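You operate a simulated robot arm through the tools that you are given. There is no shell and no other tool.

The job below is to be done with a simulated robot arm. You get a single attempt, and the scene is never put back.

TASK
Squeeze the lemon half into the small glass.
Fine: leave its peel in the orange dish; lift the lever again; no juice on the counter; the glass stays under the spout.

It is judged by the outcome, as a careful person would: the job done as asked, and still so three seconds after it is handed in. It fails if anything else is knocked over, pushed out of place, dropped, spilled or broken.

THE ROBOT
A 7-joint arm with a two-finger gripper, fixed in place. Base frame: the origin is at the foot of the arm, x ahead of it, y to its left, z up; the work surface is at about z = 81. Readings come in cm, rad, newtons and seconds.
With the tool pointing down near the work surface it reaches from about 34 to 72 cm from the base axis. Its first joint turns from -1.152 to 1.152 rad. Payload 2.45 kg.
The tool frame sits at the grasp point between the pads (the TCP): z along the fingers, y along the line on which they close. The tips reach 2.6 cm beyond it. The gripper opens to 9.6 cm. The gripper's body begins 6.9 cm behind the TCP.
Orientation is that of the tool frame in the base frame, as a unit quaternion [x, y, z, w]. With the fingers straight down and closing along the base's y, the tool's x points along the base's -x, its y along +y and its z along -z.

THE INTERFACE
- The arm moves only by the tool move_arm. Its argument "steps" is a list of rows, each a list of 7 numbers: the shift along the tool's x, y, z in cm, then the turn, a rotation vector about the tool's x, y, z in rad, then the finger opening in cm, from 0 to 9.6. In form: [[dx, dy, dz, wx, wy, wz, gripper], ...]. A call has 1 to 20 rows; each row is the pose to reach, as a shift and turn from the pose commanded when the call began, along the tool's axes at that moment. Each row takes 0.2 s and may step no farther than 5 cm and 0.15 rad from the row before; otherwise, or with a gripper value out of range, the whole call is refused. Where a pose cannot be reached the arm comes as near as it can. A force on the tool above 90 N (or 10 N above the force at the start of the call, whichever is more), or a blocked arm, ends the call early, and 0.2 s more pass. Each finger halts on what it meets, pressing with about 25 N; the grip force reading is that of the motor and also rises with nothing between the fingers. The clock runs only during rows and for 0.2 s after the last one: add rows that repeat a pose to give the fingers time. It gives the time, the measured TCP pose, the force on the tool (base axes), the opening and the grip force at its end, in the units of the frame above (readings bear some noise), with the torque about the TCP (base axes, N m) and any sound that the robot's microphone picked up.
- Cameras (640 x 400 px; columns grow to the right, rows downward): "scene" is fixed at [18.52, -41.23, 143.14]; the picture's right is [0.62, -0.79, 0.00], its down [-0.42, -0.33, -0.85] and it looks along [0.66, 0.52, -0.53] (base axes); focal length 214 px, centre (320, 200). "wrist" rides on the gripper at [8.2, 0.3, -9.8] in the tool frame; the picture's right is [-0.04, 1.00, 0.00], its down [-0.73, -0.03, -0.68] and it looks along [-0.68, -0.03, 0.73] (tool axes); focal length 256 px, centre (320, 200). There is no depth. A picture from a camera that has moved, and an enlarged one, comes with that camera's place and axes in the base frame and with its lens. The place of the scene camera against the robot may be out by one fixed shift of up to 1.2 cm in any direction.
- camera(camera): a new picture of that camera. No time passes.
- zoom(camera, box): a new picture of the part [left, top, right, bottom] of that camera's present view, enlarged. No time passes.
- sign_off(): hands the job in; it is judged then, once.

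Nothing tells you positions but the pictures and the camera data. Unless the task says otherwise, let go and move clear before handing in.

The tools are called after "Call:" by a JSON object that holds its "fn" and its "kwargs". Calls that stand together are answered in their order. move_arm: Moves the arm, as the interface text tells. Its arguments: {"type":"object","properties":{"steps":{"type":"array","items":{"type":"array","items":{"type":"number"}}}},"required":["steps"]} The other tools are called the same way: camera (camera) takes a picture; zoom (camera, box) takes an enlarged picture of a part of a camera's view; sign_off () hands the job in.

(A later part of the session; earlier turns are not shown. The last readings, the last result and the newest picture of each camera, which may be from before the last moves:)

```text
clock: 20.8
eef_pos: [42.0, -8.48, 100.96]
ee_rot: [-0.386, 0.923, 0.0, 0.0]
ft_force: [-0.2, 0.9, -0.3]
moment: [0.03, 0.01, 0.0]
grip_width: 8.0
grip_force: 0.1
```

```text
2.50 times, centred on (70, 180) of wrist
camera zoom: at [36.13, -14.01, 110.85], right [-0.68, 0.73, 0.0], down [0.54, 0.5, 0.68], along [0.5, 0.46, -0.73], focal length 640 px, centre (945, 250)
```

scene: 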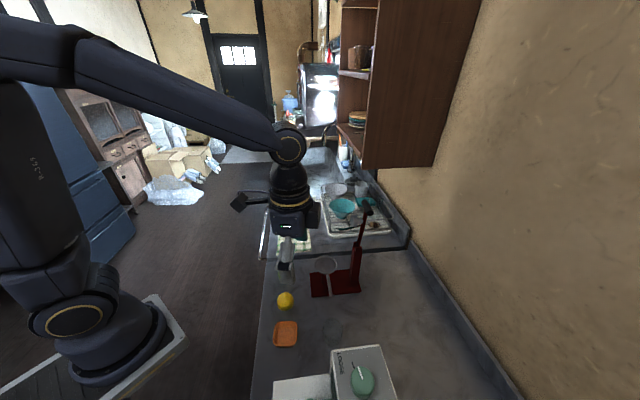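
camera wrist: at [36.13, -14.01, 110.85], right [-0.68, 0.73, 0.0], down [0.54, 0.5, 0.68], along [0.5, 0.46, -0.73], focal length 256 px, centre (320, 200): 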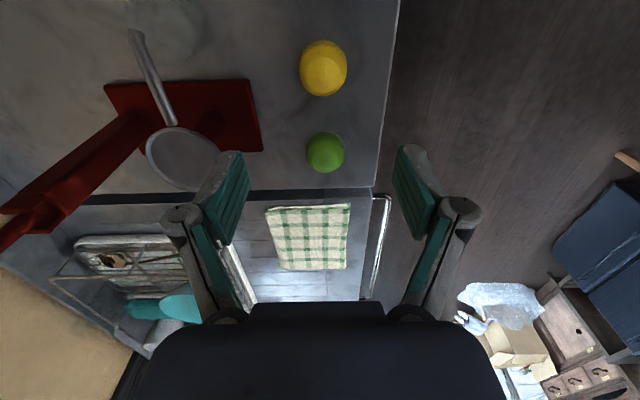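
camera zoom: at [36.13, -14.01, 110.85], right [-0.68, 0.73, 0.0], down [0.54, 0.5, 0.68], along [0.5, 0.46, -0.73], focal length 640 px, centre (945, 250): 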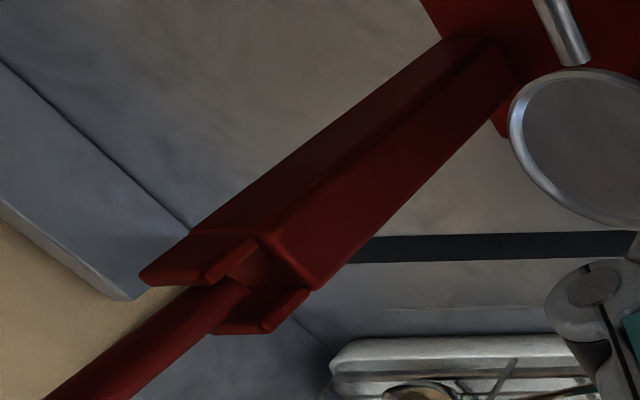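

The cup is a shallow dish: its rim is about z = 90.35, centred at (55.1, -14.1), and it stands about 1 cm high on its column. I'll grip the lemon with the tips about 1 cm above its cut face, so they stay above the cup rim when I set it down.

Call:
{"fn": "move_arm", "kwargs": {"steps": [[0, 0.2, 4, 0, 0, 0, 8], [0, 0.2, 8, 0, 0, 0, 8], [0, 0.2, 12, 0, 0, 0, 8], [0, 0.2, 15, 0, 0, 0, 8], [0, 0.2, 16.35, 0, 0, 0, 8], [0, 0.2, 16.35, 0, 0, 0, 8]]}}

Call:
{"fn": "zoom", "kwargs": {"camera": "wrist", "box": [200, 80, 440, 230]}}

Call:
{"fn": "zoom", "kwargs": {"camera": "scene", "box": [250, 260, 330, 340]}}

```text
clock: 22.2
eef_pos: [41.8, -8.5, 84.45]
ee_rot: [-0.385, 0.923, 0.0, 0.0]
ft_force: [0.9, -0.2, 0.5]
moment: [-0.01, -0.02, -0.02]
grip_width: 7.99
grip_force: 0.0
```

```text
2.67 times, centred on (320, 155) of wrist
camera zoom: at [35.87, -13.95, 94.39], right [-0.68, 0.73, 0.0], down [0.54, 0.5, 0.68], along [0.5, 0.46, -0.73], focal length 683 px, centre (320, 320)
```

zoom: 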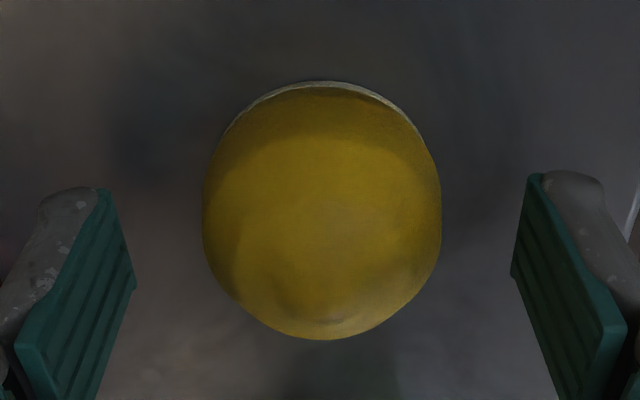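

```text
5.00 times, centred on (290, 300) of scene
camera zoom: at [18.52, -41.23, 143.14], right [0.62, -0.79, 0.0], down [-0.42, -0.33, -0.85], along [0.66, 0.52, -0.53], focal length 1072 px, centre (470, -300)
```

zoom: 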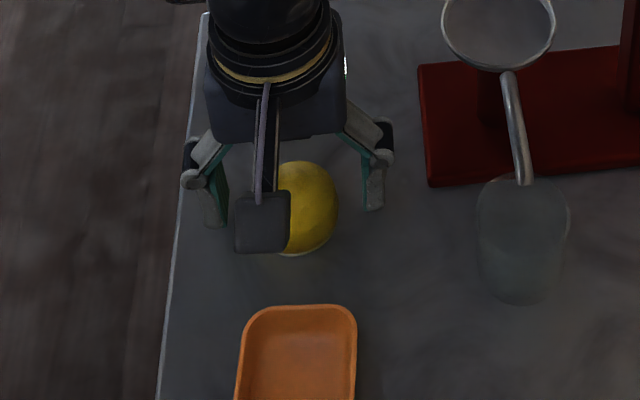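

The lemon sits about 0.35 cm further forward than the grasp point, so I'll shift by that much and then close gradually.

Call:
{"fn": "move_arm", "kwargs": {"steps": [[-0.35, 0, 0, 0, 0, 0, 8], [-0.35, 0, 0, 0, 0, 0, 7], [-0.35, 0, 0, 0, 0, 0, 6], [-0.35, 0, 0, 0, 0, 0, 5.4], [-0.35, 0, 0, 0, 0, 0, 5.0], [-0.35, 0, 0, 0, 0, 0, 4.8], [-0.35, 0, 0, 0, 0, 0, 4.7], [-0.35, 0, 0, 0, 0, 0, 4.7]]}}

Call:
{"fn": "zoom", "kwargs": {"camera": "wrist", "box": [200, 80, 440, 230]}}

```text
clock: 24.0
eef_pos: [42.09, -8.26, 84.53]
ee_rot: [-0.385, 0.923, 0.001, 0.0]
ft_force: [-1.2, 1.2, 3.7]
moment: [0.01, 0.02, -0.01]
grip_width: 4.89
grip_force: 25.2
```

```text
2.67 times, centred on (320, 155) of wrist
camera zoom: at [36.14, -13.7, 94.36], right [-0.68, 0.73, 0.0], down [0.54, 0.5, 0.68], along [0.5, 0.46, -0.73], focal length 683 px, centre (320, 320)
```

zoom: 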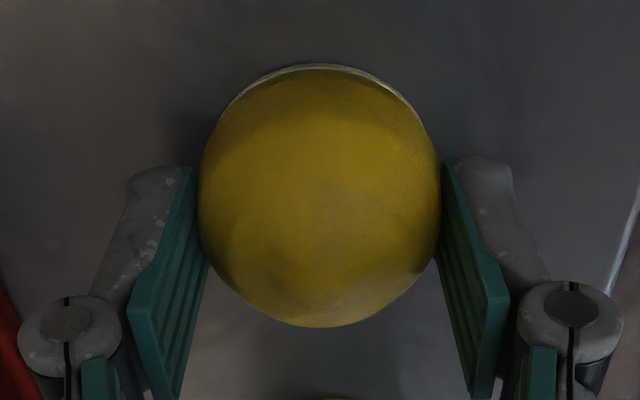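

The lemon is held at 4.89 cm. I'll lift it a little first to check the grip, then raise it well clear.

Call:
{"fn": "move_arm", "kwargs": {"steps": [[0, 0, -0.5, 0, 0, 0, 4.5], [0, 0, -1.2, 0, 0, 0, 4.5], [0, 0, -3, 0, 0, 0, 4.5], [0, 0, -6, 0, 0, 0, 4.5], [0, 0, -10, 0, 0, 0, 4.5], [0, 0, -14, 0, 0, 0, 4.5], [0, 0, -17, 0, 0, 0, 4.5], [0, 0, -17, 0, 0, 0, 4.5]]}}

Call:
{"fn": "zoom", "kwargs": {"camera": "wrist", "box": [200, 80, 440, 230]}}

Call:
{"fn": "zoom", "kwargs": {"camera": "scene", "box": [240, 220, 360, 320]}}

```text
clock: 25.8
eef_pos: [42.16, -8.11, 101.31]
ee_rot: [-0.385, 0.923, 0.0, 0.001]
ft_force: [0.5, 0.7, 0.1]
moment: [0.02, 0.01, 0.01]
grip_width: 4.91
grip_force: 24.6
```

```text
2.67 times, centred on (320, 155) of wrist
camera zoom: at [36.15, -13.66, 111.22], right [-0.68, 0.73, 0.0], down [0.54, 0.5, 0.68], along [0.5, 0.46, -0.73], focal length 683 px, centre (320, 320)
```

zoom: 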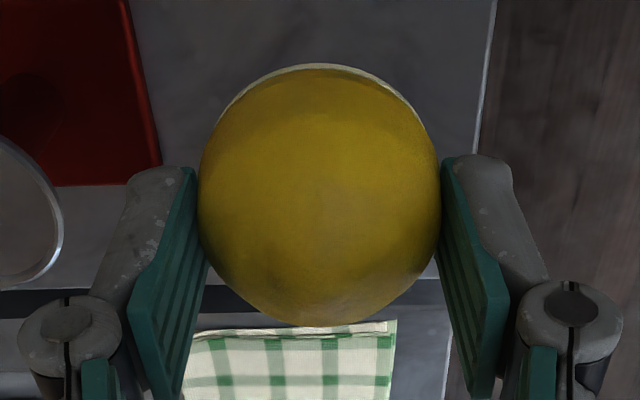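

```text
4.00 times, centred on (300, 270) of scene
camera zoom: at [18.52, -41.23, 143.14], right [0.62, -0.79, 0.0], down [-0.42, -0.33, -0.85], along [0.66, 0.52, -0.53], focal length 858 px, centre (400, -80)
```

zoom: 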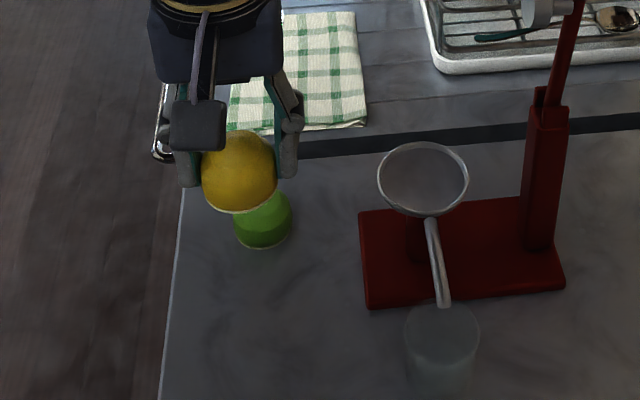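

The grip is solid. Now I'll turn the hand a quarter turn, so its narrow side faces the lever when it is over the cup.

Call:
{"fn": "move_arm", "kwargs": {"steps": [[0, 0, 0, 0, 0, 0.145, 4.5], [0, 0, 0, 0, 0, 0.29, 4.5], [0, 0, 0, 0, 0, 0.435, 4.5], [0, 0, 0, 0, 0, 0.58, 4.5], [0, 0, 0, 0, 0, 0.725, 4.5], [0, 0, 0, 0, 0, 0.87, 4.5], [0, 0, 0, 0, 0, 1.015, 4.5], [0, 0, 0, 0, 0, 1.16, 4.5], [0, 0, 0, 0, 0, 1.305, 4.5], [0, 0, 0, 0, 0, 1.45, 4.5], [0, 0, 0, 0, 0, 1.57, 4.5], [0, 0, 0, 0, 0, 1.57, 4.5]]}}

Call:
{"fn": "camera", "kwargs": {"camera": "wrist"}}

```text
clock: 28.4
eef_pos: [41.94, -8.13, 101.48]
ee_rot: [0.381, 0.925, 0.0, 0.0]
ft_force: [0.5, 0.2, -1.1]
moment: [-0.03, -0.01, 0.0]
grip_width: 4.88
grip_force: 25.0
```

```text
taken
camera wrist: at [36.46, -2.15, 111.3], right [0.73, 0.68, 0.0], down [0.5, -0.54, 0.68], along [0.46, -0.5, -0.73], focal length 256 px, centre (320, 200)
```

wrist: 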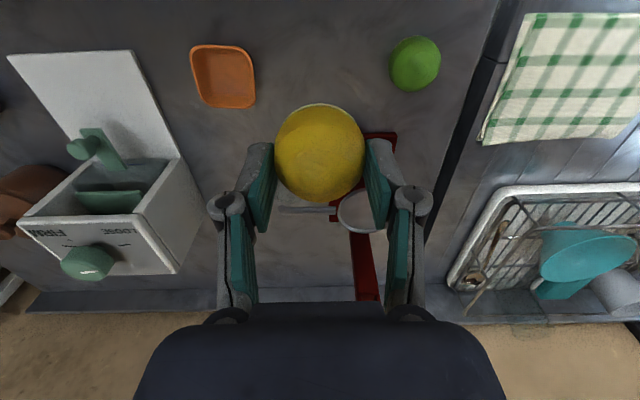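

Now I'll carry the lemon over the cup, staying high enough to clear the rim.

Call:
{"fn": "move_arm", "kwargs": {"steps": [[-3.4, 1.3, 0, 0, 0, 0, 4.5], [-6.8, 2.5, 0, 0, 0, 0, 4.5], [-9.5, 3.5, 0.5, 0, 0, 0, 4.5], [-11.5, 4.3, 1, 0, 0, 0, 4.5], [-12.8, 4.8, 1.5, 0, 0, 0, 4.5], [-13.57, 5.03, 2, 0, 0, 0, 4.5], [-13.57, 5.03, 2, 0, 0, 0, 4.5]]}}

Call:
{"fn": "camera", "kwargs": {"camera": "wrist"}}

Call:
{"fn": "zoom", "kwargs": {"camera": "wrist", "box": [200, 60, 440, 210]}}

Call:
{"fn": "zoom", "kwargs": {"camera": "scene", "box": [280, 180, 400, 300]}}

```text
clock: 30.0
eef_pos: [55.29, -14.04, 99.46]
ee_rot: [0.38, 0.925, 0.0, 0.0]
ft_force: [0.0, 0.0, -0.3]
moment: [0.02, -0.01, 0.01]
grip_width: 4.88
grip_force: 24.3
```

```text
taken
camera wrist: at [49.73, -7.97, 109.35], right [0.73, 0.68, 0.0], down [0.5, -0.54, 0.68], along [0.46, -0.5, -0.73], focal length 256 px, centre (320, 200)
```

wrist: 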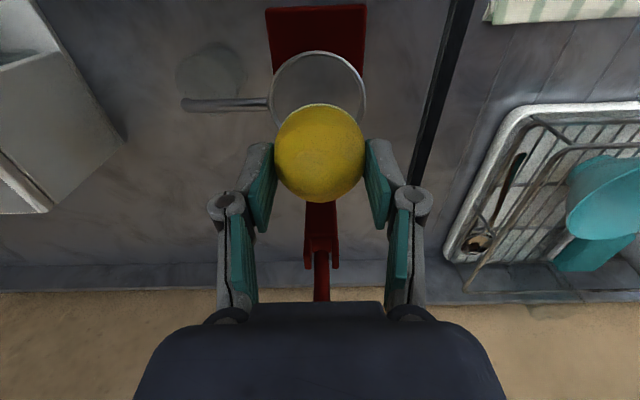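

```text
2.67 times, centred on (320, 135) of wrist
camera zoom: at [49.73, -7.97, 109.35], right [0.73, 0.68, 0.0], down [0.5, -0.54, 0.68], along [0.46, -0.5, -0.73], focal length 683 px, centre (320, 373)
```

zoom: 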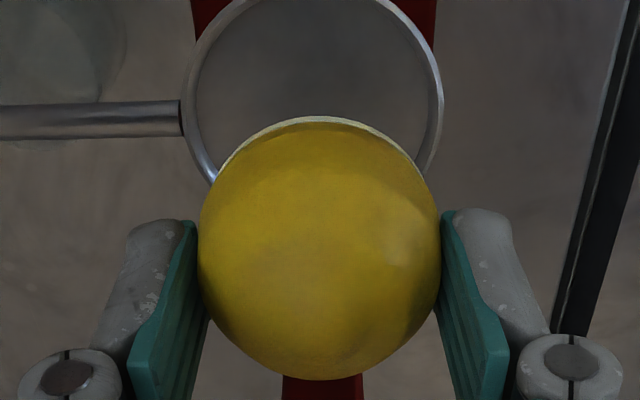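

```text
3.33 times, centred on (340, 240) of scene
camera zoom: at [18.52, -41.23, 143.14], right [0.62, -0.79, 0.0], down [-0.42, -0.33, -0.85], along [0.66, 0.52, -0.53], focal length 715 px, centre (253, 67)
```

zoom: 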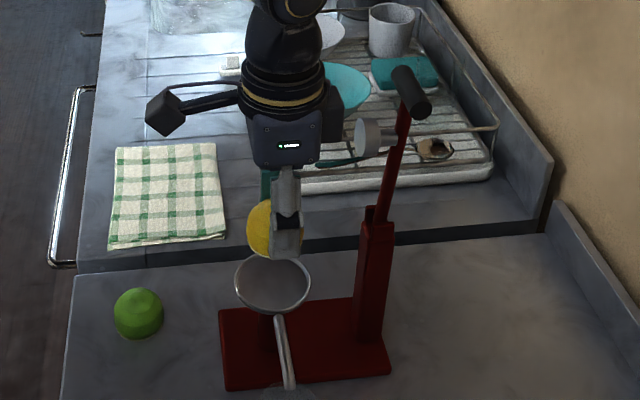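

The cup's centre is about 0.3 cm off to the side from the lemon; I'll correct that and lower to just above the cup floor.

Call:
{"fn": "move_arm", "kwargs": {"steps": [[0.2, -0.27, 1.5, 0, 0, 0, 4.5], [0.2, -0.27, 3, 0, 0, 0, 4.5], [0.2, -0.27, 4.2, 0, 0, 0, 4.5], [0.2, -0.27, 5.0, 0, 0, 0, 4.5], [0.2, -0.27, 5.0, 0, 0, 0, 4.5]]}}

Call:
{"fn": "zoom", "kwargs": {"camera": "wrist", "box": [200, 80, 440, 230]}}

Call:
{"fn": "zoom", "kwargs": {"camera": "scene", "box": [300, 230, 360, 290]}}

```text
clock: 31.2
eef_pos: [54.99, -14.13, 94.38]
ee_rot: [0.381, 0.925, 0.0, -0.001]
ft_force: [0.0, -0.6, -1.6]
moment: [0.0, 0.03, -0.03]
grip_width: 4.89
grip_force: 24.8
```

```text
2.67 times, centred on (320, 155) of wrist
camera zoom: at [49.32, -8.1, 104.24], right [0.73, 0.68, 0.0], down [0.5, -0.54, 0.68], along [0.46, -0.5, -0.73], focal length 683 px, centre (320, 320)
```

zoom: 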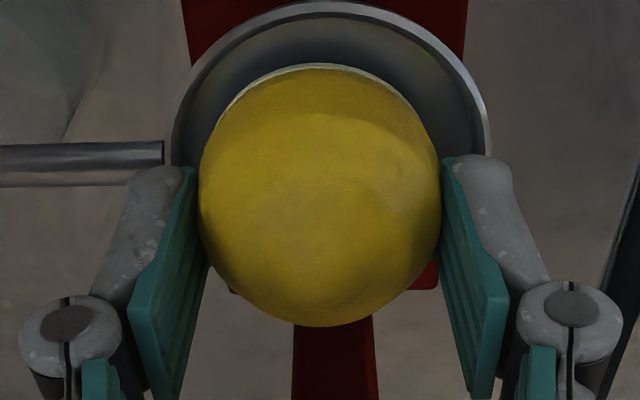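

```text
6.67 times, centred on (330, 260) of scene
camera zoom: at [18.52, -41.23, 143.14], right [0.62, -0.79, 0.0], down [-0.42, -0.33, -0.85], along [0.66, 0.52, -0.53], focal length 1430 px, centre (253, -200)
```

zoom: 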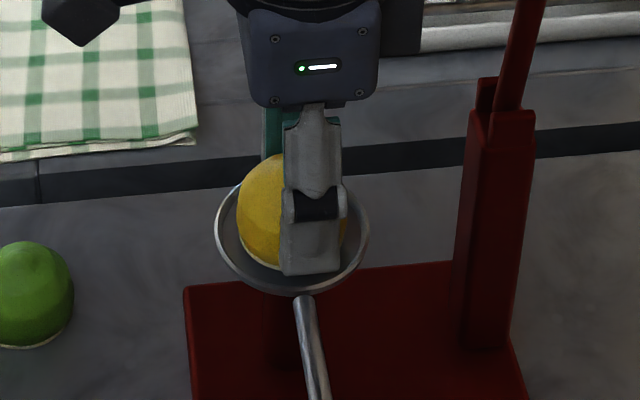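

Nearly centred. I'll trim 0.15 cm sideways and lower to contact in small steps, watching the force.

Call:
{"fn": "move_arm", "kwargs": {"steps": [[0, 0.15, 0.3, 0, 0, 0, 4.5], [0, 0.15, 0.6, 0, 0, 0, 4.5], [0, 0.15, 0.8, 0, 0, 0, 4.5], [0, 0.15, 0.95, 0, 0, 0, 4.5], [0, 0.15, 0.95, 0, 0, 0, 4.5]]}}

Call:
{"fn": "zoom", "kwargs": {"camera": "wrist", "box": [200, 80, 440, 230]}}

Call:
{"fn": "zoom", "kwargs": {"camera": "scene", "box": [305, 240, 355, 290]}}

```text
clock: 32.4
eef_pos: [55.08, -14.09, 93.69]
ee_rot: [0.381, 0.925, 0.0, 0.002]
ft_force: [-1.2, 2.2, 29.7]
moment: [0.13, 0.08, -0.02]
grip_width: 4.98
grip_force: 25.0
```

```text
2.67 times, centred on (320, 155) of wrist
camera zoom: at [49.49, -8.1, 103.46], right [0.73, 0.68, 0.0], down [0.5, -0.54, 0.68], along [0.47, -0.5, -0.73], focal length 683 px, centre (320, 320)
```

zoom: 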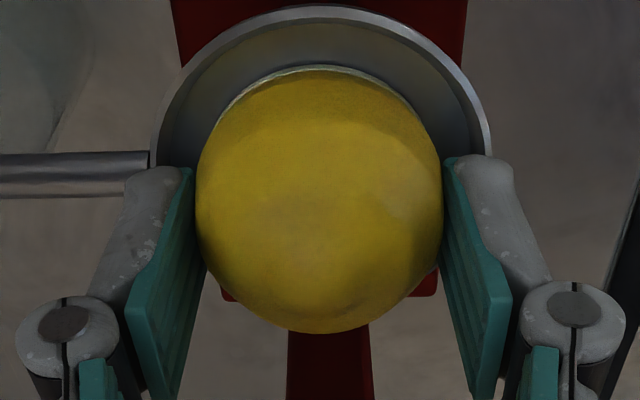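

```text
8.00 times, centred on (330, 265) of scene
camera zoom: at [18.46, -41.21, 143.16], right [0.62, -0.79, 0.0], down [-0.42, -0.33, -0.85], along [0.66, 0.52, -0.53], focal length 1716 px, centre (240, -320)
```

zoom: 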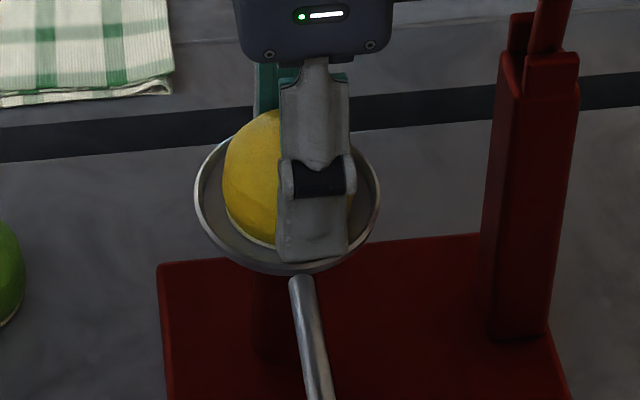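

The lemon is on the cup floor (about 30 N of contact). I'll back off 0.25 cm, then open slowly with the tips above the rim.

Call:
{"fn": "move_arm", "kwargs": {"steps": [[0, 0, -0.15, 0, 0, 0, 4.5], [0, 0, -0.25, 0, 0, 0, 4.7], [0, 0, -0.25, 0, 0, 0, 5.1], [0, 0, -0.25, 0, 0, 0, 5.5], [0, 0, -0.25, 0, 0, 0, 6.2], [0, 0, -0.25, 0, 0, 0, 7.0], [0, 0, -0.25, 0, 0, 0, 7.0]]}}

Call:
{"fn": "zoom", "kwargs": {"camera": "wrist", "box": [200, 80, 440, 230]}}

Call:
{"fn": "zoom", "kwargs": {"camera": "scene", "box": [305, 240, 355, 290]}}

```text
clock: 34.0
eef_pos: [54.99, -14.1, 93.8]
ee_rot: [0.38, 0.925, 0.0, 0.0]
ft_force: [0.4, 0.9, 0.5]
moment: [0.03, 0.01, -0.01]
grip_width: 7.01
grip_force: 0.1
```

```text
2.67 times, centred on (320, 155) of wrist
camera zoom: at [49.46, -8.1, 103.62], right [0.73, 0.68, 0.0], down [0.5, -0.54, 0.68], along [0.46, -0.5, -0.73], focal length 683 px, centre (320, 320)
```

zoom: 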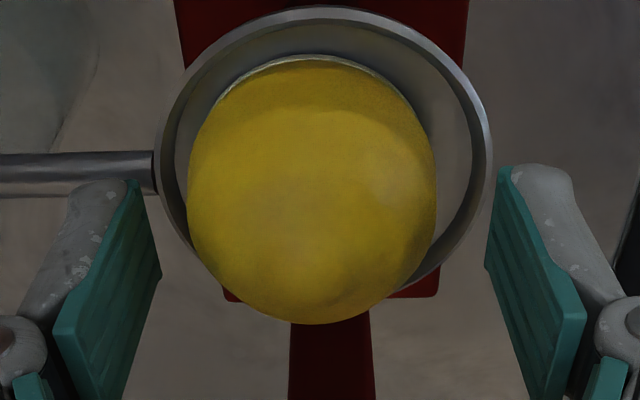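

```text
8.00 times, centred on (330, 265) of scene
camera zoom: at [18.52, -41.23, 143.14], right [0.62, -0.79, 0.0], down [-0.42, -0.33, -0.85], along [0.66, 0.52, -0.53], focal length 1716 px, centre (240, -320)
```

zoom: 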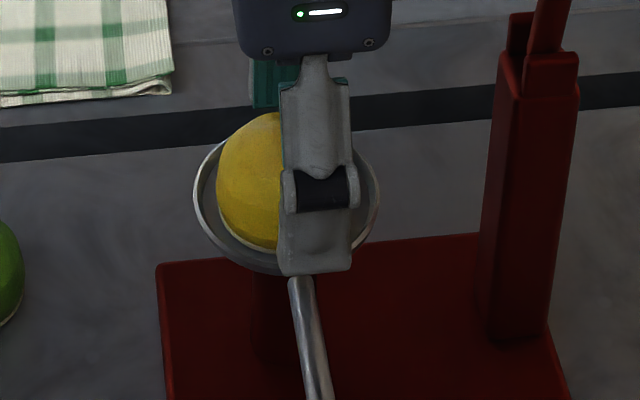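

The lemon half is sitting in the cup, cut face down. I'll rise and back away from the lever, then study the lever from close range.

Call:
{"fn": "move_arm", "kwargs": {"steps": [[0, 0, -2, 0, 0, 0, 8], [0, 0, -5, 0, 0, 0, 8], [1, 0, -9, 0, 0, 0, 8], [3, 0, -12, 0, 0, 0, 8], [6, 0, -14, 0, 0, 0, 8], [9, 0, -15, 0, 0, 0, 8], [12, 0, -15, 0, 0, 0, 8], [12, 0, -15, 0, 0, 0, 8]]}}

Call:
{"fn": "camera", "kwargs": {"camera": "wrist"}}

Call:
{"fn": "zoom", "kwargs": {"camera": "wrist", "box": [220, 60, 420, 300]}}

Call:
{"fn": "zoom", "kwargs": {"camera": "scene", "box": [280, 180, 400, 300]}}

```text
clock: 35.8
eef_pos: [46.46, -5.48, 108.64]
ee_rot: [0.38, 0.925, -0.001, 0.0]
ft_force: [-0.4, 0.3, -0.4]
moment: [0.02, 0.02, -0.03]
grip_width: 8.02
grip_force: 0.0
```

```text
taken
camera wrist: at [40.92, 0.5, 118.55], right [0.73, 0.68, 0.0], down [0.5, -0.54, 0.68], along [0.46, -0.5, -0.73], focal length 256 px, centre (320, 200)
```

wrist: 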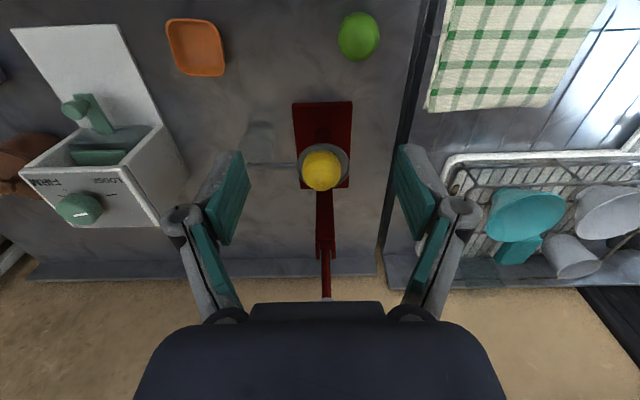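

```text
1.67 times, centred on (320, 180) of wrist
camera zoom: at [40.92, 0.5, 118.55], right [0.73, 0.68, 0.0], down [0.5, -0.54, 0.68], along [0.46, -0.5, -0.73], focal length 427 px, centre (320, 233)
```

zoom: 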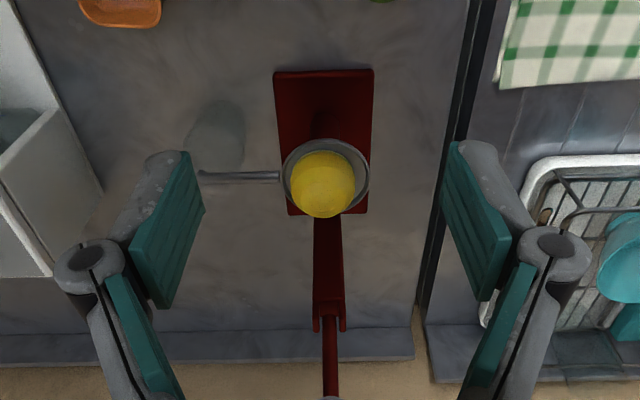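

```text
3.33 times, centred on (340, 240) of scene
camera zoom: at [18.52, -41.22, 143.14], right [0.62, -0.79, 0.0], down [-0.42, -0.33, -0.85], along [0.66, 0.52, -0.53], focal length 715 px, centre (253, 67)
```

zoom: 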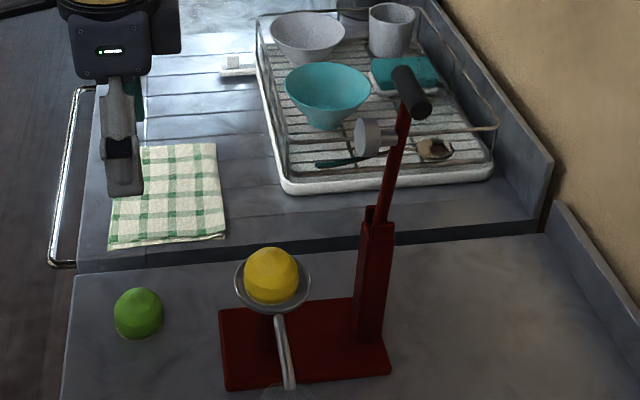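

The lemon is seated well. I'll raise the camera so that the lever's crossbar, pusher and pivot all come into view between the fingers.

Call:
{"fn": "move_arm", "kwargs": {"steps": [[0, 0, -4, 0, 0, 0, 8], [0, 0, -8, 0, 0, 0, 8], [0, 0, -12, 0, 0, 0, 8], [0, 0, -16, 0, 0, 0, 8], [0, 0, -16, 0, 0, 0, 8]]}}

Call:
{"fn": "camera", "kwargs": {"camera": "wrist"}}

Call:
{"fn": "zoom", "kwargs": {"camera": "wrist", "box": [240, 100, 420, 300]}}

```text
clock: 37.0
eef_pos: [46.38, -5.48, 124.99]
ee_rot: [0.38, 0.925, 0.0, 0.001]
ft_force: [-0.3, 0.2, 0.8]
moment: [-0.01, 0.0, 0.0]
grip_width: 7.98
grip_force: 0.1
```

```text
taken
camera wrist: at [40.93, 0.6, 134.84], right [0.73, 0.68, 0.0], down [0.5, -0.54, 0.68], along [0.46, -0.5, -0.73], focal length 256 px, centre (320, 200)
```

wrist: 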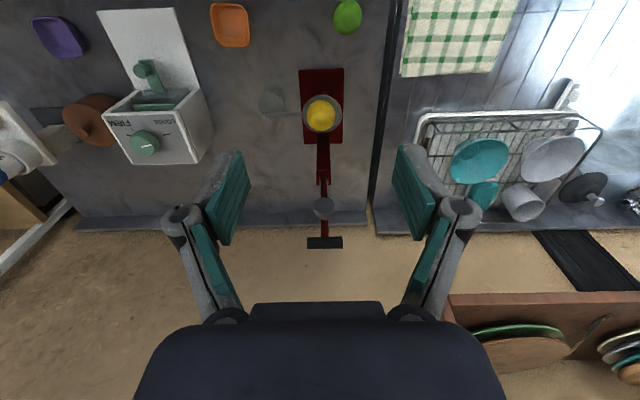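

```text
2.00 times, centred on (330, 200) of wrist
camera zoom: at [40.93, 0.6, 134.84], right [0.73, 0.68, 0.0], down [0.5, -0.54, 0.68], along [0.46, -0.5, -0.73], focal length 512 px, centre (300, 200)
```

zoom: 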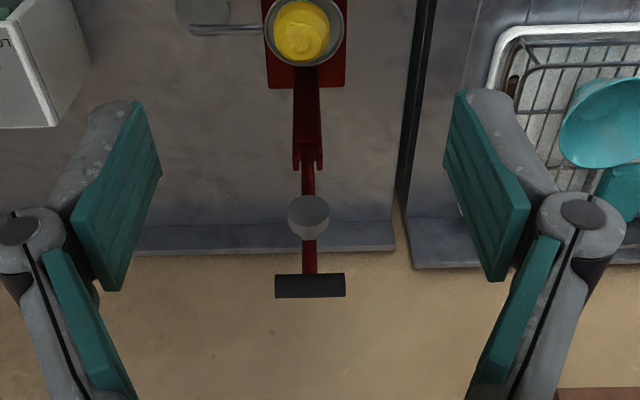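

The crossbar is at about (62.7, -21.8, 110.9), 5.3 cm long and 1.9 cm thick, on a lever about 14 cm long whose pivot is near (61.7, -20.9, 97). I'll grip the bar on one side of its rod from above, swing it down onto the lemon, then press with the closed fingertips. First I'll turn and move above the bar.

Call:
{"fn": "move_arm", "kwargs": {"steps": [[-2.1, -0.2, 0, 0, 0, -0.145, 6], [-4.2, -0.4, 0, 0, 0, -0.29, 6], [-6.3, -0.6, 0, 0, 0, -0.435, 6], [-8.4, -0.8, 0, 0, 0, -0.58, 6], [-10.5, -1.0, 0, 0, 0, -0.725, 6], [-12.6, -1.2, 0.5, 0, 0, -0.87, 6], [-14.7, -1.4, 1, 0, 0, -1.015, 6], [-16.8, -1.6, 2, 0, 0, -1.16, 6], [-18.9, -1.8, 3, 0, 0, -1.305, 6], [-21, -2.0, 4, 0, 0, -1.45, 6], [-22.97, -2.18, 5, 0, 0, -1.57, 6], [-22.97, -2.18, 5, 0, 0, -1.57, 6]]}}

Call:
{"fn": "camera", "kwargs": {"camera": "wrist"}}

Call:
{"fn": "zoom", "kwargs": {"camera": "scene", "box": [280, 140, 420, 280]}}

```text
clock: 39.6
eef_pos: [61.24, -23.28, 119.81]
ee_rot: [-0.385, 0.923, 0.0, 0.0]
ft_force: [0.0, 0.0, 0.4]
moment: [-0.03, 0.01, -0.01]
grip_width: 5.98
grip_force: 0.1
```

```text
taken
camera wrist: at [55.24, -28.81, 129.64], right [-0.68, 0.73, 0.0], down [0.54, 0.5, 0.68], along [0.5, 0.46, -0.73], focal length 256 px, centre (320, 200)
```

wrist: 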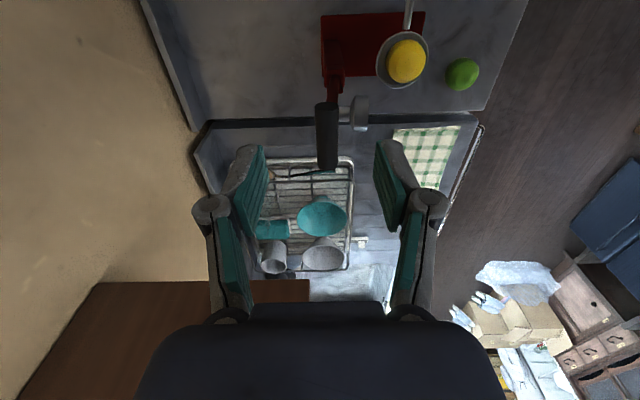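

```text
2.86 times, centred on (350, 210) of scene
camera zoom: at [18.52, -41.23, 143.14], right [0.62, -0.79, 0.0], down [-0.42, -0.33, -0.85], along [0.66, 0.52, -0.53], focal length 613 px, centre (234, 171)
```

zoom: 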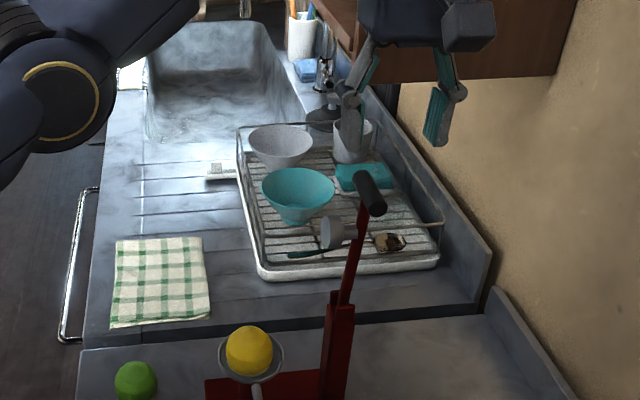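

I'm above the near half of the bar. I'll shift 0.4 cm to centre it between the fingers and lower part of the way, then check.

Call:
{"fn": "move_arm", "kwargs": {"steps": [[-0.1, 0.4, 1.5, 0, 0, 0, 6], [-0.1, 0.4, 3, 0, 0, 0, 6], [-0.1, 0.4, 4.5, 0, 0, 0, 6], [-0.1, 0.4, 4.5, 0, 0, 0, 6]]}}

Call:
{"fn": "camera", "kwargs": {"camera": "wrist"}}

Call:
{"fn": "zoom", "kwargs": {"camera": "wrist", "box": [200, 80, 440, 230]}}

Call:
{"fn": "zoom", "kwargs": {"camera": "scene", "box": [320, 150, 400, 250]}}

```text
clock: 40.6
eef_pos: [61.2, -22.95, 115.25]
ee_rot: [-0.385, 0.923, 0.0, 0.0]
ft_force: [0.4, -0.5, 0.7]
moment: [-0.03, 0.0, -0.02]
grip_width: 5.99
grip_force: 0.0
```

```text
taken
camera wrist: at [55.22, -28.47, 125.02], right [-0.68, 0.73, 0.0], down [0.54, 0.5, 0.68], along [0.5, 0.46, -0.73], focal length 256 px, centre (320, 200)
```

wrist: 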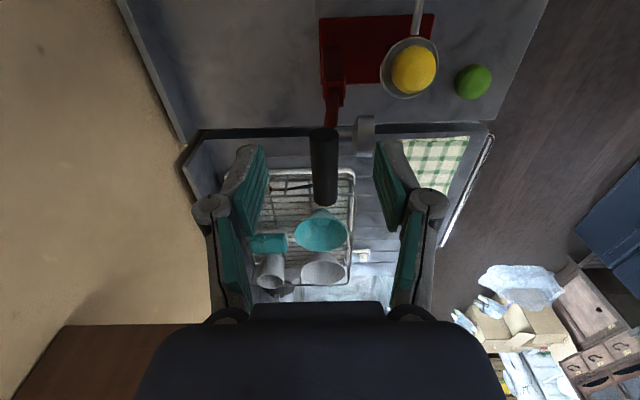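

```text
2.67 times, centred on (320, 155) of wrist
camera zoom: at [55.22, -28.47, 125.02], right [-0.68, 0.73, 0.0], down [0.54, 0.5, 0.68], along [0.5, 0.46, -0.73], focal length 683 px, centre (320, 320)
```

zoom: 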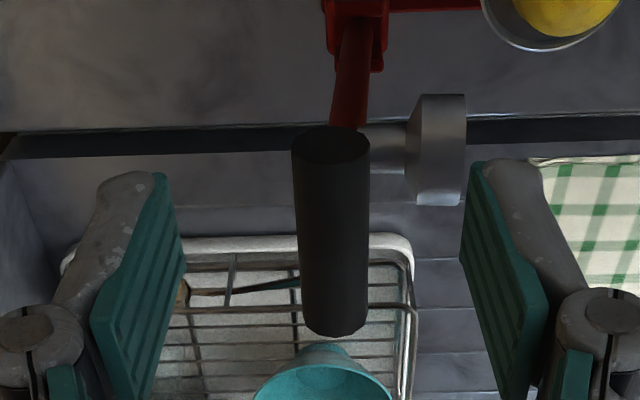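

```text
4.00 times, centred on (360, 200) of scene
camera zoom: at [18.52, -41.23, 143.14], right [0.62, -0.79, 0.0], down [-0.42, -0.33, -0.85], along [0.66, 0.52, -0.53], focal length 858 px, centre (160, 200)
```

zoom: 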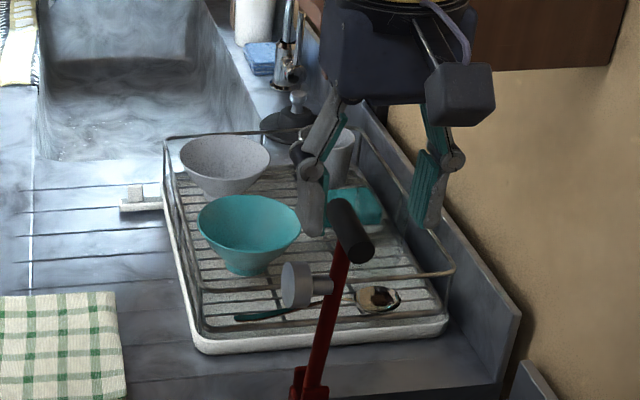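

The bar is nearly centred. I'll trim the alignment, lower so the tips reach a little below the bar, and close on it.

Call:
{"fn": "move_arm", "kwargs": {"steps": [[-0.15, 0.22, 1.5, 0, 0, 0, 6], [-0.15, 0.22, 2.85, 0, 0, 0, 6], [-0.15, 0.22, 2.85, 0, 0, 0, 4.5], [-0.15, 0.22, 2.85, 0, 0, 0, 3.5], [-0.15, 0.22, 2.85, 0, 0, 0, 2.8], [-0.15, 0.22, 2.85, 0, 0, 0, 2.8]]}}

Call:
{"fn": "zoom", "kwargs": {"camera": "wrist", "box": [200, 80, 440, 280]}}

Call:
{"fn": "zoom", "kwargs": {"camera": "scene", "box": [320, 170, 400, 250]}}

```text
clock: 42.0
eef_pos: [61.15, -22.7, 112.36]
ee_rot: [-0.385, 0.923, 0.0, -0.001]
ft_force: [0.5, -0.8, 0.3]
moment: [0.02, 0.01, -0.02]
grip_width: 2.78
grip_force: 0.0
```

```text
2.00 times, centred on (320, 180) of wrist
camera zoom: at [55.13, -28.22, 122.19], right [-0.68, 0.73, 0.0], down [0.54, 0.5, 0.68], along [0.5, 0.46, -0.73], focal length 512 px, centre (320, 240)
```

zoom: 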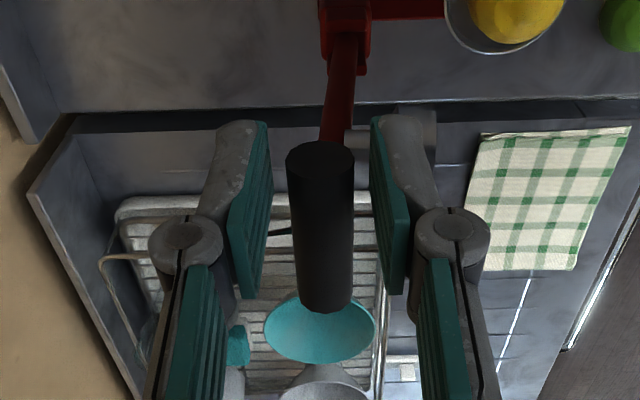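

```text
5.00 times, centred on (360, 210) of scene
camera zoom: at [18.52, -41.23, 143.14], right [0.62, -0.79, 0.0], down [-0.42, -0.33, -0.85], along [0.66, 0.52, -0.53], focal length 1072 px, centre (120, 150)
```

zoom: 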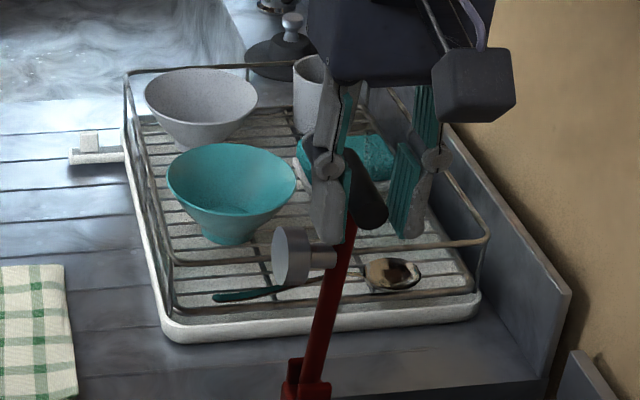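

The bar is between the fingers. Rather than clamp it, I'll cage it loosely (2.3 cm opening) and swing it forward a little, checking that the lever follows.

Call:
{"fn": "move_arm", "kwargs": {"steps": [[0, 0, 0, 0, 0, 0, 2.3], [0, 0, 0, 0, 0, 0, 2.3], [0, 0.7, 0, 0, 0, 0, 2.3], [0, 1.4, 0, 0, 0, 0, 2.3], [0, 2.2, 0, 0, 0, 0, 2.3], [0, 3.0, 0.15, 0, 0, 0, 2.3], [0, 3.8, 0.3, 0, 0, 0, 2.3], [0, 4.6, 0.45, 0, 0, 0, 2.3], [0, 4.6, 0.45, 0, 0, 0, 2.3]]}}

Call:
{"fn": "zoom", "kwargs": {"camera": "wrist", "box": [200, 80, 440, 280]}}

Call:
{"fn": "zoom", "kwargs": {"camera": "scene", "box": [300, 170, 400, 270]}}

```text
clock: 44.0
eef_pos: [57.58, -19.39, 112.05]
ee_rot: [-0.385, 0.923, 0.0, -0.001]
ft_force: [0.1, -0.6, 0.1]
moment: [0.0, -0.05, -0.01]
grip_width: 2.34
grip_force: 0.1
```

```text
2.00 times, centred on (320, 180) of wrist
camera zoom: at [51.74, -25.03, 121.79], right [-0.68, 0.73, 0.0], down [0.54, 0.5, 0.68], along [0.5, 0.46, -0.73], focal length 512 px, centre (320, 240)
```

zoom: 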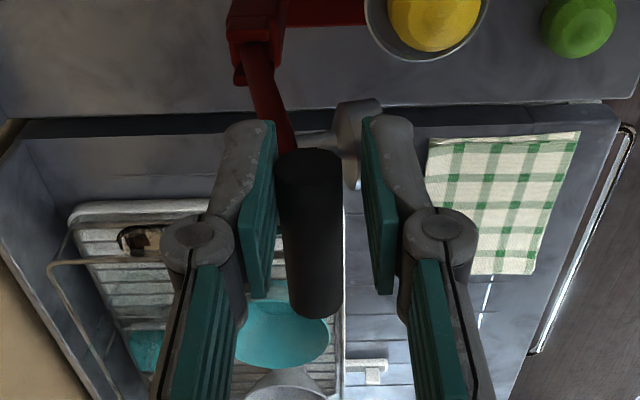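

```text
4.00 times, centred on (350, 220) of scene
camera zoom: at [18.52, -41.23, 143.14], right [0.62, -0.79, 0.0], down [-0.42, -0.33, -0.85], along [0.66, 0.52, -0.53], focal length 858 px, centre (200, 120)
```

zoom: 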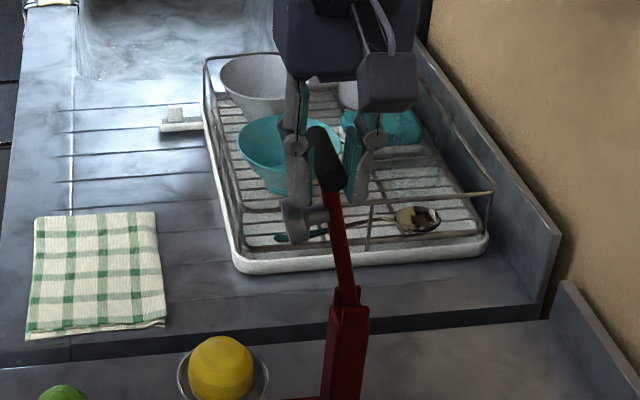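

The lever follows the back finger with hardly any force. I'll continue along the arc to about 55°.

Call:
{"fn": "move_arm", "kwargs": {"steps": [[0, 1.2, 0.37, 0, 0, 0, 2.3], [0, 2.34, 0.84, 0, 0, 0, 2.3], [0, 3.43, 1.41, 0, 0, 0, 2.3], [0, 4.47, 2.07, 0, 0, 0, 2.3], [0, 5.44, 2.82, 0, 0, 0, 2.3], [0, 6.35, 3.65, 0, 0, 0, 2.3], [0, 7.18, 4.56, 0, 0, 0, 2.3], [0, 7.93, 5.53, 0, 0, 0, 2.3], [0, 7.93, 5.53, 0, 0, 0, 2.3]]}}

Call:
{"fn": "zoom", "kwargs": {"camera": "wrist", "box": [200, 80, 440, 280]}}

Call:
{"fn": "zoom", "kwargs": {"camera": "scene", "box": [290, 200, 390, 300]}}

```text
clock: 46.0
eef_pos: [52.18, -13.84, 106.5]
ee_rot: [-0.385, 0.923, 0.0, 0.0]
ft_force: [0.0, -0.3, -0.3]
moment: [0.03, -0.03, 0.0]
grip_width: 2.31
grip_force: 0.0
```

```text
2.00 times, centred on (320, 180) of wrist
camera zoom: at [46.13, -19.43, 116.31], right [-0.68, 0.73, 0.0], down [0.54, 0.5, 0.68], along [0.5, 0.46, -0.73], focal length 512 px, centre (320, 240)
```

zoom: 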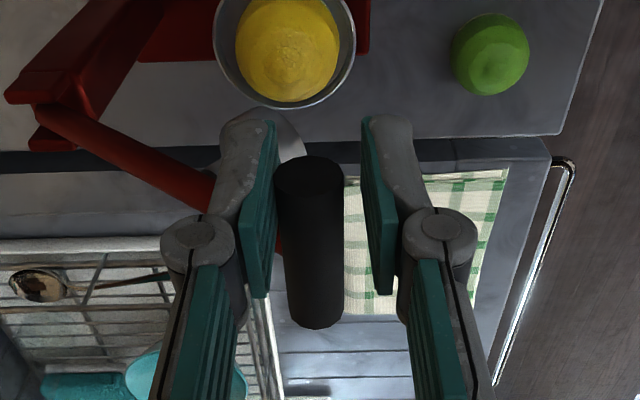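

```text
4.00 times, centred on (340, 250) of scene
camera zoom: at [18.52, -41.23, 143.14], right [0.62, -0.79, 0.0], down [-0.42, -0.33, -0.85], along [0.66, 0.52, -0.53], focal length 858 px, centre (240, 0)
```

zoom: 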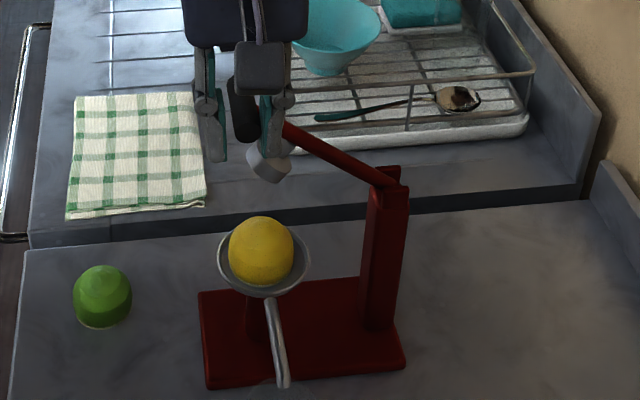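

The lever is at about 57° with the pusher above the lemon, and it stays where it is left. I'll rise off the bar, close the fingers and move over its middle, ready to press down from above.

Call:
{"fn": "move_arm", "kwargs": {"steps": [[0, 0, -2, 0, 0, 0, 2.6], [0, 0, -4.5, 0, 0, 0, 2.6], [-1, -0.1, -4.5, 0, 0, 0, 1.2], [-2, -0.2, -4.5, 0, 0, 0, 0], [-2, -0.2, -4.5, 0, 0, 0, 0], [-2, -0.2, -4.5, 0, 0, 0, 0]]}}

Call:
{"fn": "zoom", "kwargs": {"camera": "wrist", "box": [200, 80, 440, 280]}}

Call:
{"fn": "zoom", "kwargs": {"camera": "scene", "box": [290, 190, 390, 290]}}

```text
clock: 47.4
eef_pos: [53.69, -12.54, 110.8]
ee_rot: [-0.385, 0.923, 0.0, 0.0]
ft_force: [0.2, 0.7, 0.4]
moment: [-0.01, 0.02, -0.01]
grip_width: 0.02
grip_force: 25.1
```

```text
2.00 times, centred on (320, 180) of wrist
camera zoom: at [47.71, -18.08, 120.72], right [-0.68, 0.73, 0.0], down [0.54, 0.5, 0.68], along [0.5, 0.46, -0.73], focal length 512 px, centre (320, 240)
```

zoom: 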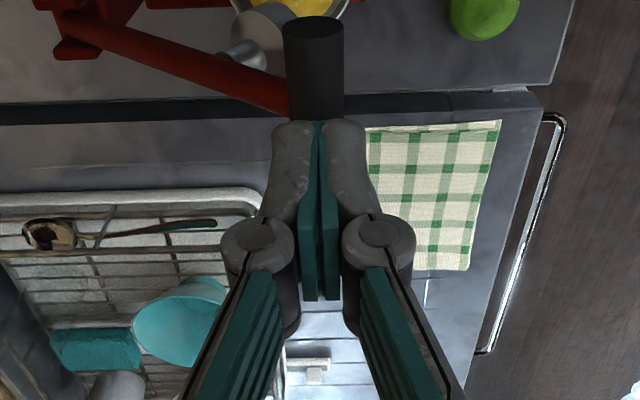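

```text
4.00 times, centred on (340, 240) of scene
camera zoom: at [18.52, -41.23, 143.14], right [0.62, -0.79, 0.0], down [-0.42, -0.33, -0.85], along [0.66, 0.52, -0.53], focal length 858 px, centre (240, 40)
```

zoom: 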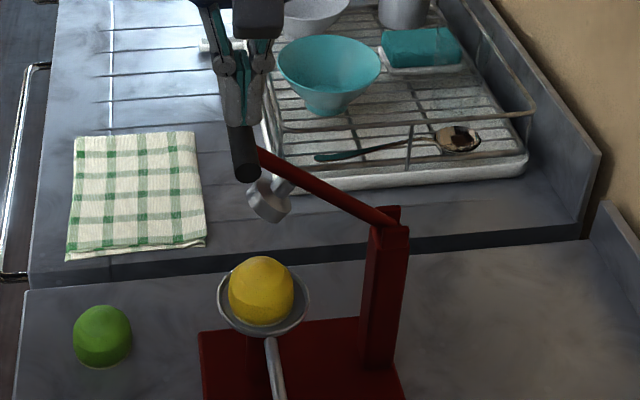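

The fingertips are right above the bar's middle. I'll press down along the arc until the pusher is near the lemon, to about 80°.

Call:
{"fn": "move_arm", "kwargs": {"steps": [[0, 0, 1.2, 0, 0, 0, 0], [0, 0.1, 2.0, 0, 0, 0, 0], [0, 0.7, 3.07, 0, 0, 0, 0], [0, 1.28, 4.16, 0, 0, 0, 0], [0, 1.75, 5.3, 0, 0, 0, 0], [0, 2.12, 6.47, 0, 0, 0, 0], [0, 2.39, 7.67, 0, 0, 0, 0], [0, 2.39, 7.67, 0, 0, 0, 0]]}}

Call:
{"fn": "camera", "kwargs": {"camera": "wrist"}}

Call:
{"fn": "zoom", "kwargs": {"camera": "scene", "box": [290, 200, 390, 300]}}

```text
clock: 49.2
eef_pos: [51.91, -10.94, 103.27]
ee_rot: [-0.386, 0.923, 0.0, 0.0]
ft_force: [0.0, -0.3, 0.4]
moment: [0.0, 0.02, -0.03]
grip_width: 0.02
grip_force: 24.9
```

```text
taken
camera wrist: at [45.98, -16.5, 113.06], right [-0.68, 0.73, 0.0], down [0.54, 0.5, 0.68], along [0.5, 0.46, -0.73], focal length 256 px, centre (320, 200)
```

wrist: 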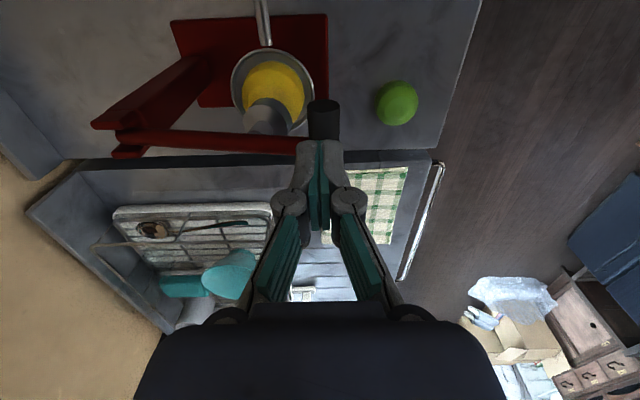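

```text
4.00 times, centred on (340, 250) of scene
camera zoom: at [18.52, -41.23, 143.14], right [0.62, -0.79, 0.0], down [-0.42, -0.33, -0.85], along [0.66, 0.52, -0.53], focal length 858 px, centre (240, 0)
```

zoom: 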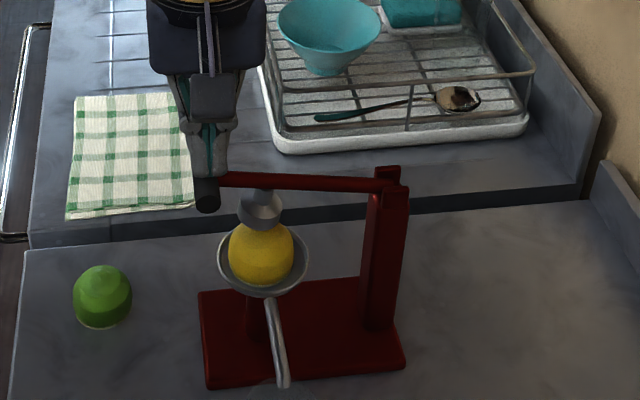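

The pusher is just above the lemon. I'll begin the squeeze slowly, watching the force.

Call:
{"fn": "move_arm", "kwargs": {"steps": [[0, 0.08, 0.6, 0, 0, 0, 0], [0, 0.16, 1.22, 0, 0, 0, 0], [0, 0.18, 1.8, 0, 0, 0, 0], [0, 0.2, 2.2, 0, 0, 0, 0], [0, 0.2, 2.6, 0, 0, 0, 0], [0, 0.2, 3.0, 0, 0, 0, 0], [0, 0.2, 3.0, 0, 0, 0, 0]]}}

Call:
{"fn": "zoom", "kwargs": {"camera": "wrist", "box": [200, 0, 400, 160]}}

Call:
{"fn": "zoom", "kwargs": {"camera": "scene", "box": [290, 220, 370, 320]}}

```text
clock: 50.5
eef_pos: [51.99, -10.85, 101.54]
ee_rot: [-0.385, 0.923, -0.004, 0.004]
ft_force: [-2.8, 0.3, 21.1]
moment: [-0.13, 0.29, -0.05]
grip_width: 0.0
grip_force: 28.3
stopped in row 6: the force on the tool passed its limit at 97 N (the readings are from after the stop); the commanded pose is now the measured one
```

```text
2.50 times, centred on (300, 80) of wrist
camera zoom: at [45.9, -16.31, 111.36], right [-0.68, 0.73, -0.01], down [0.53, 0.5, 0.68], along [0.51, 0.46, -0.73], focal length 640 px, centre (370, 500)
```

zoom: 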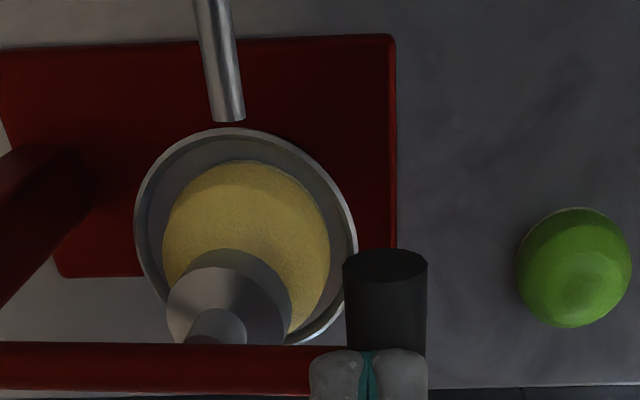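

```text
4.00 times, centred on (330, 270) of scene
camera zoom: at [18.48, -41.22, 143.15], right [0.62, -0.79, 0.0], down [-0.42, -0.33, -0.85], along [0.66, 0.52, -0.53], focal length 858 px, centre (280, -80)
```

zoom: 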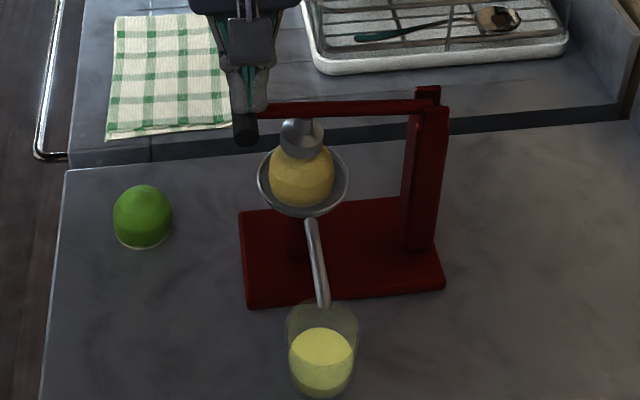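

Juice has run into the glass and the lemon has gone pale; the press stopped firmly against it at 97 N. Let me look closely at the glass, the spout and the counter.

Call:
{"fn": "zoom", "kwargs": {"camera": "scene", "box": [305, 270, 355, 330]}}

Call:
{"fn": "zoom", "kwargs": {"camera": "scene", "box": [305, 235, 355, 285]}}

Call:
{"fn": "camera", "kwargs": {"camera": "wrist"}}

```text
6.67 times, centred on (330, 300) of scene
camera zoom: at [18.48, -41.22, 143.15], right [0.62, -0.79, 0.0], down [-0.42, -0.33, -0.85], along [0.66, 0.52, -0.53], focal length 1430 px, centre (253, -467)
```

zoom: 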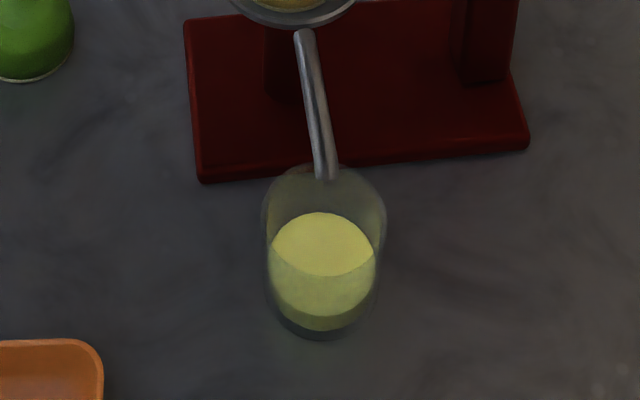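

```text
8.00 times, centred on (330, 260) of scene
camera zoom: at [18.48, -41.22, 143.15], right [0.62, -0.79, 0.0], down [-0.42, -0.33, -0.85], along [0.66, 0.52, -0.53], focal length 1716 px, centre (240, -280)
```

zoom: 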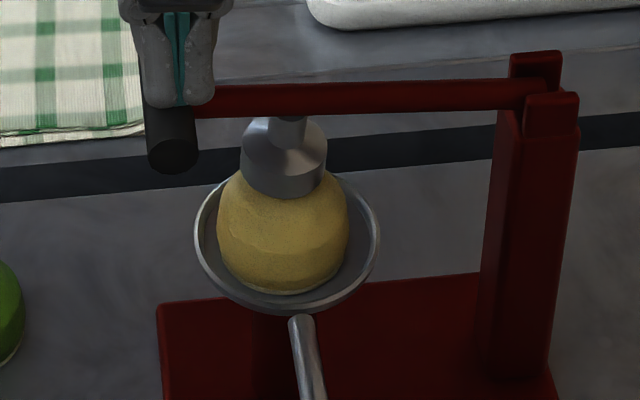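

```text
taken
camera wrist: at [45.9, -16.31, 111.36], right [-0.68, 0.73, -0.01], down [0.53, 0.5, 0.68], along [0.51, 0.46, -0.73], focal length 256 px, centre (320, 200)
```

wrist: 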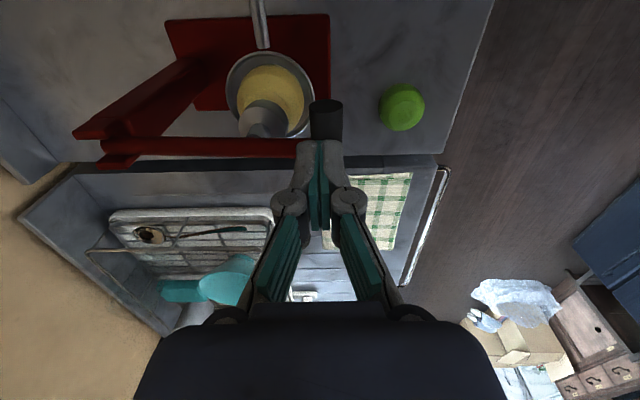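

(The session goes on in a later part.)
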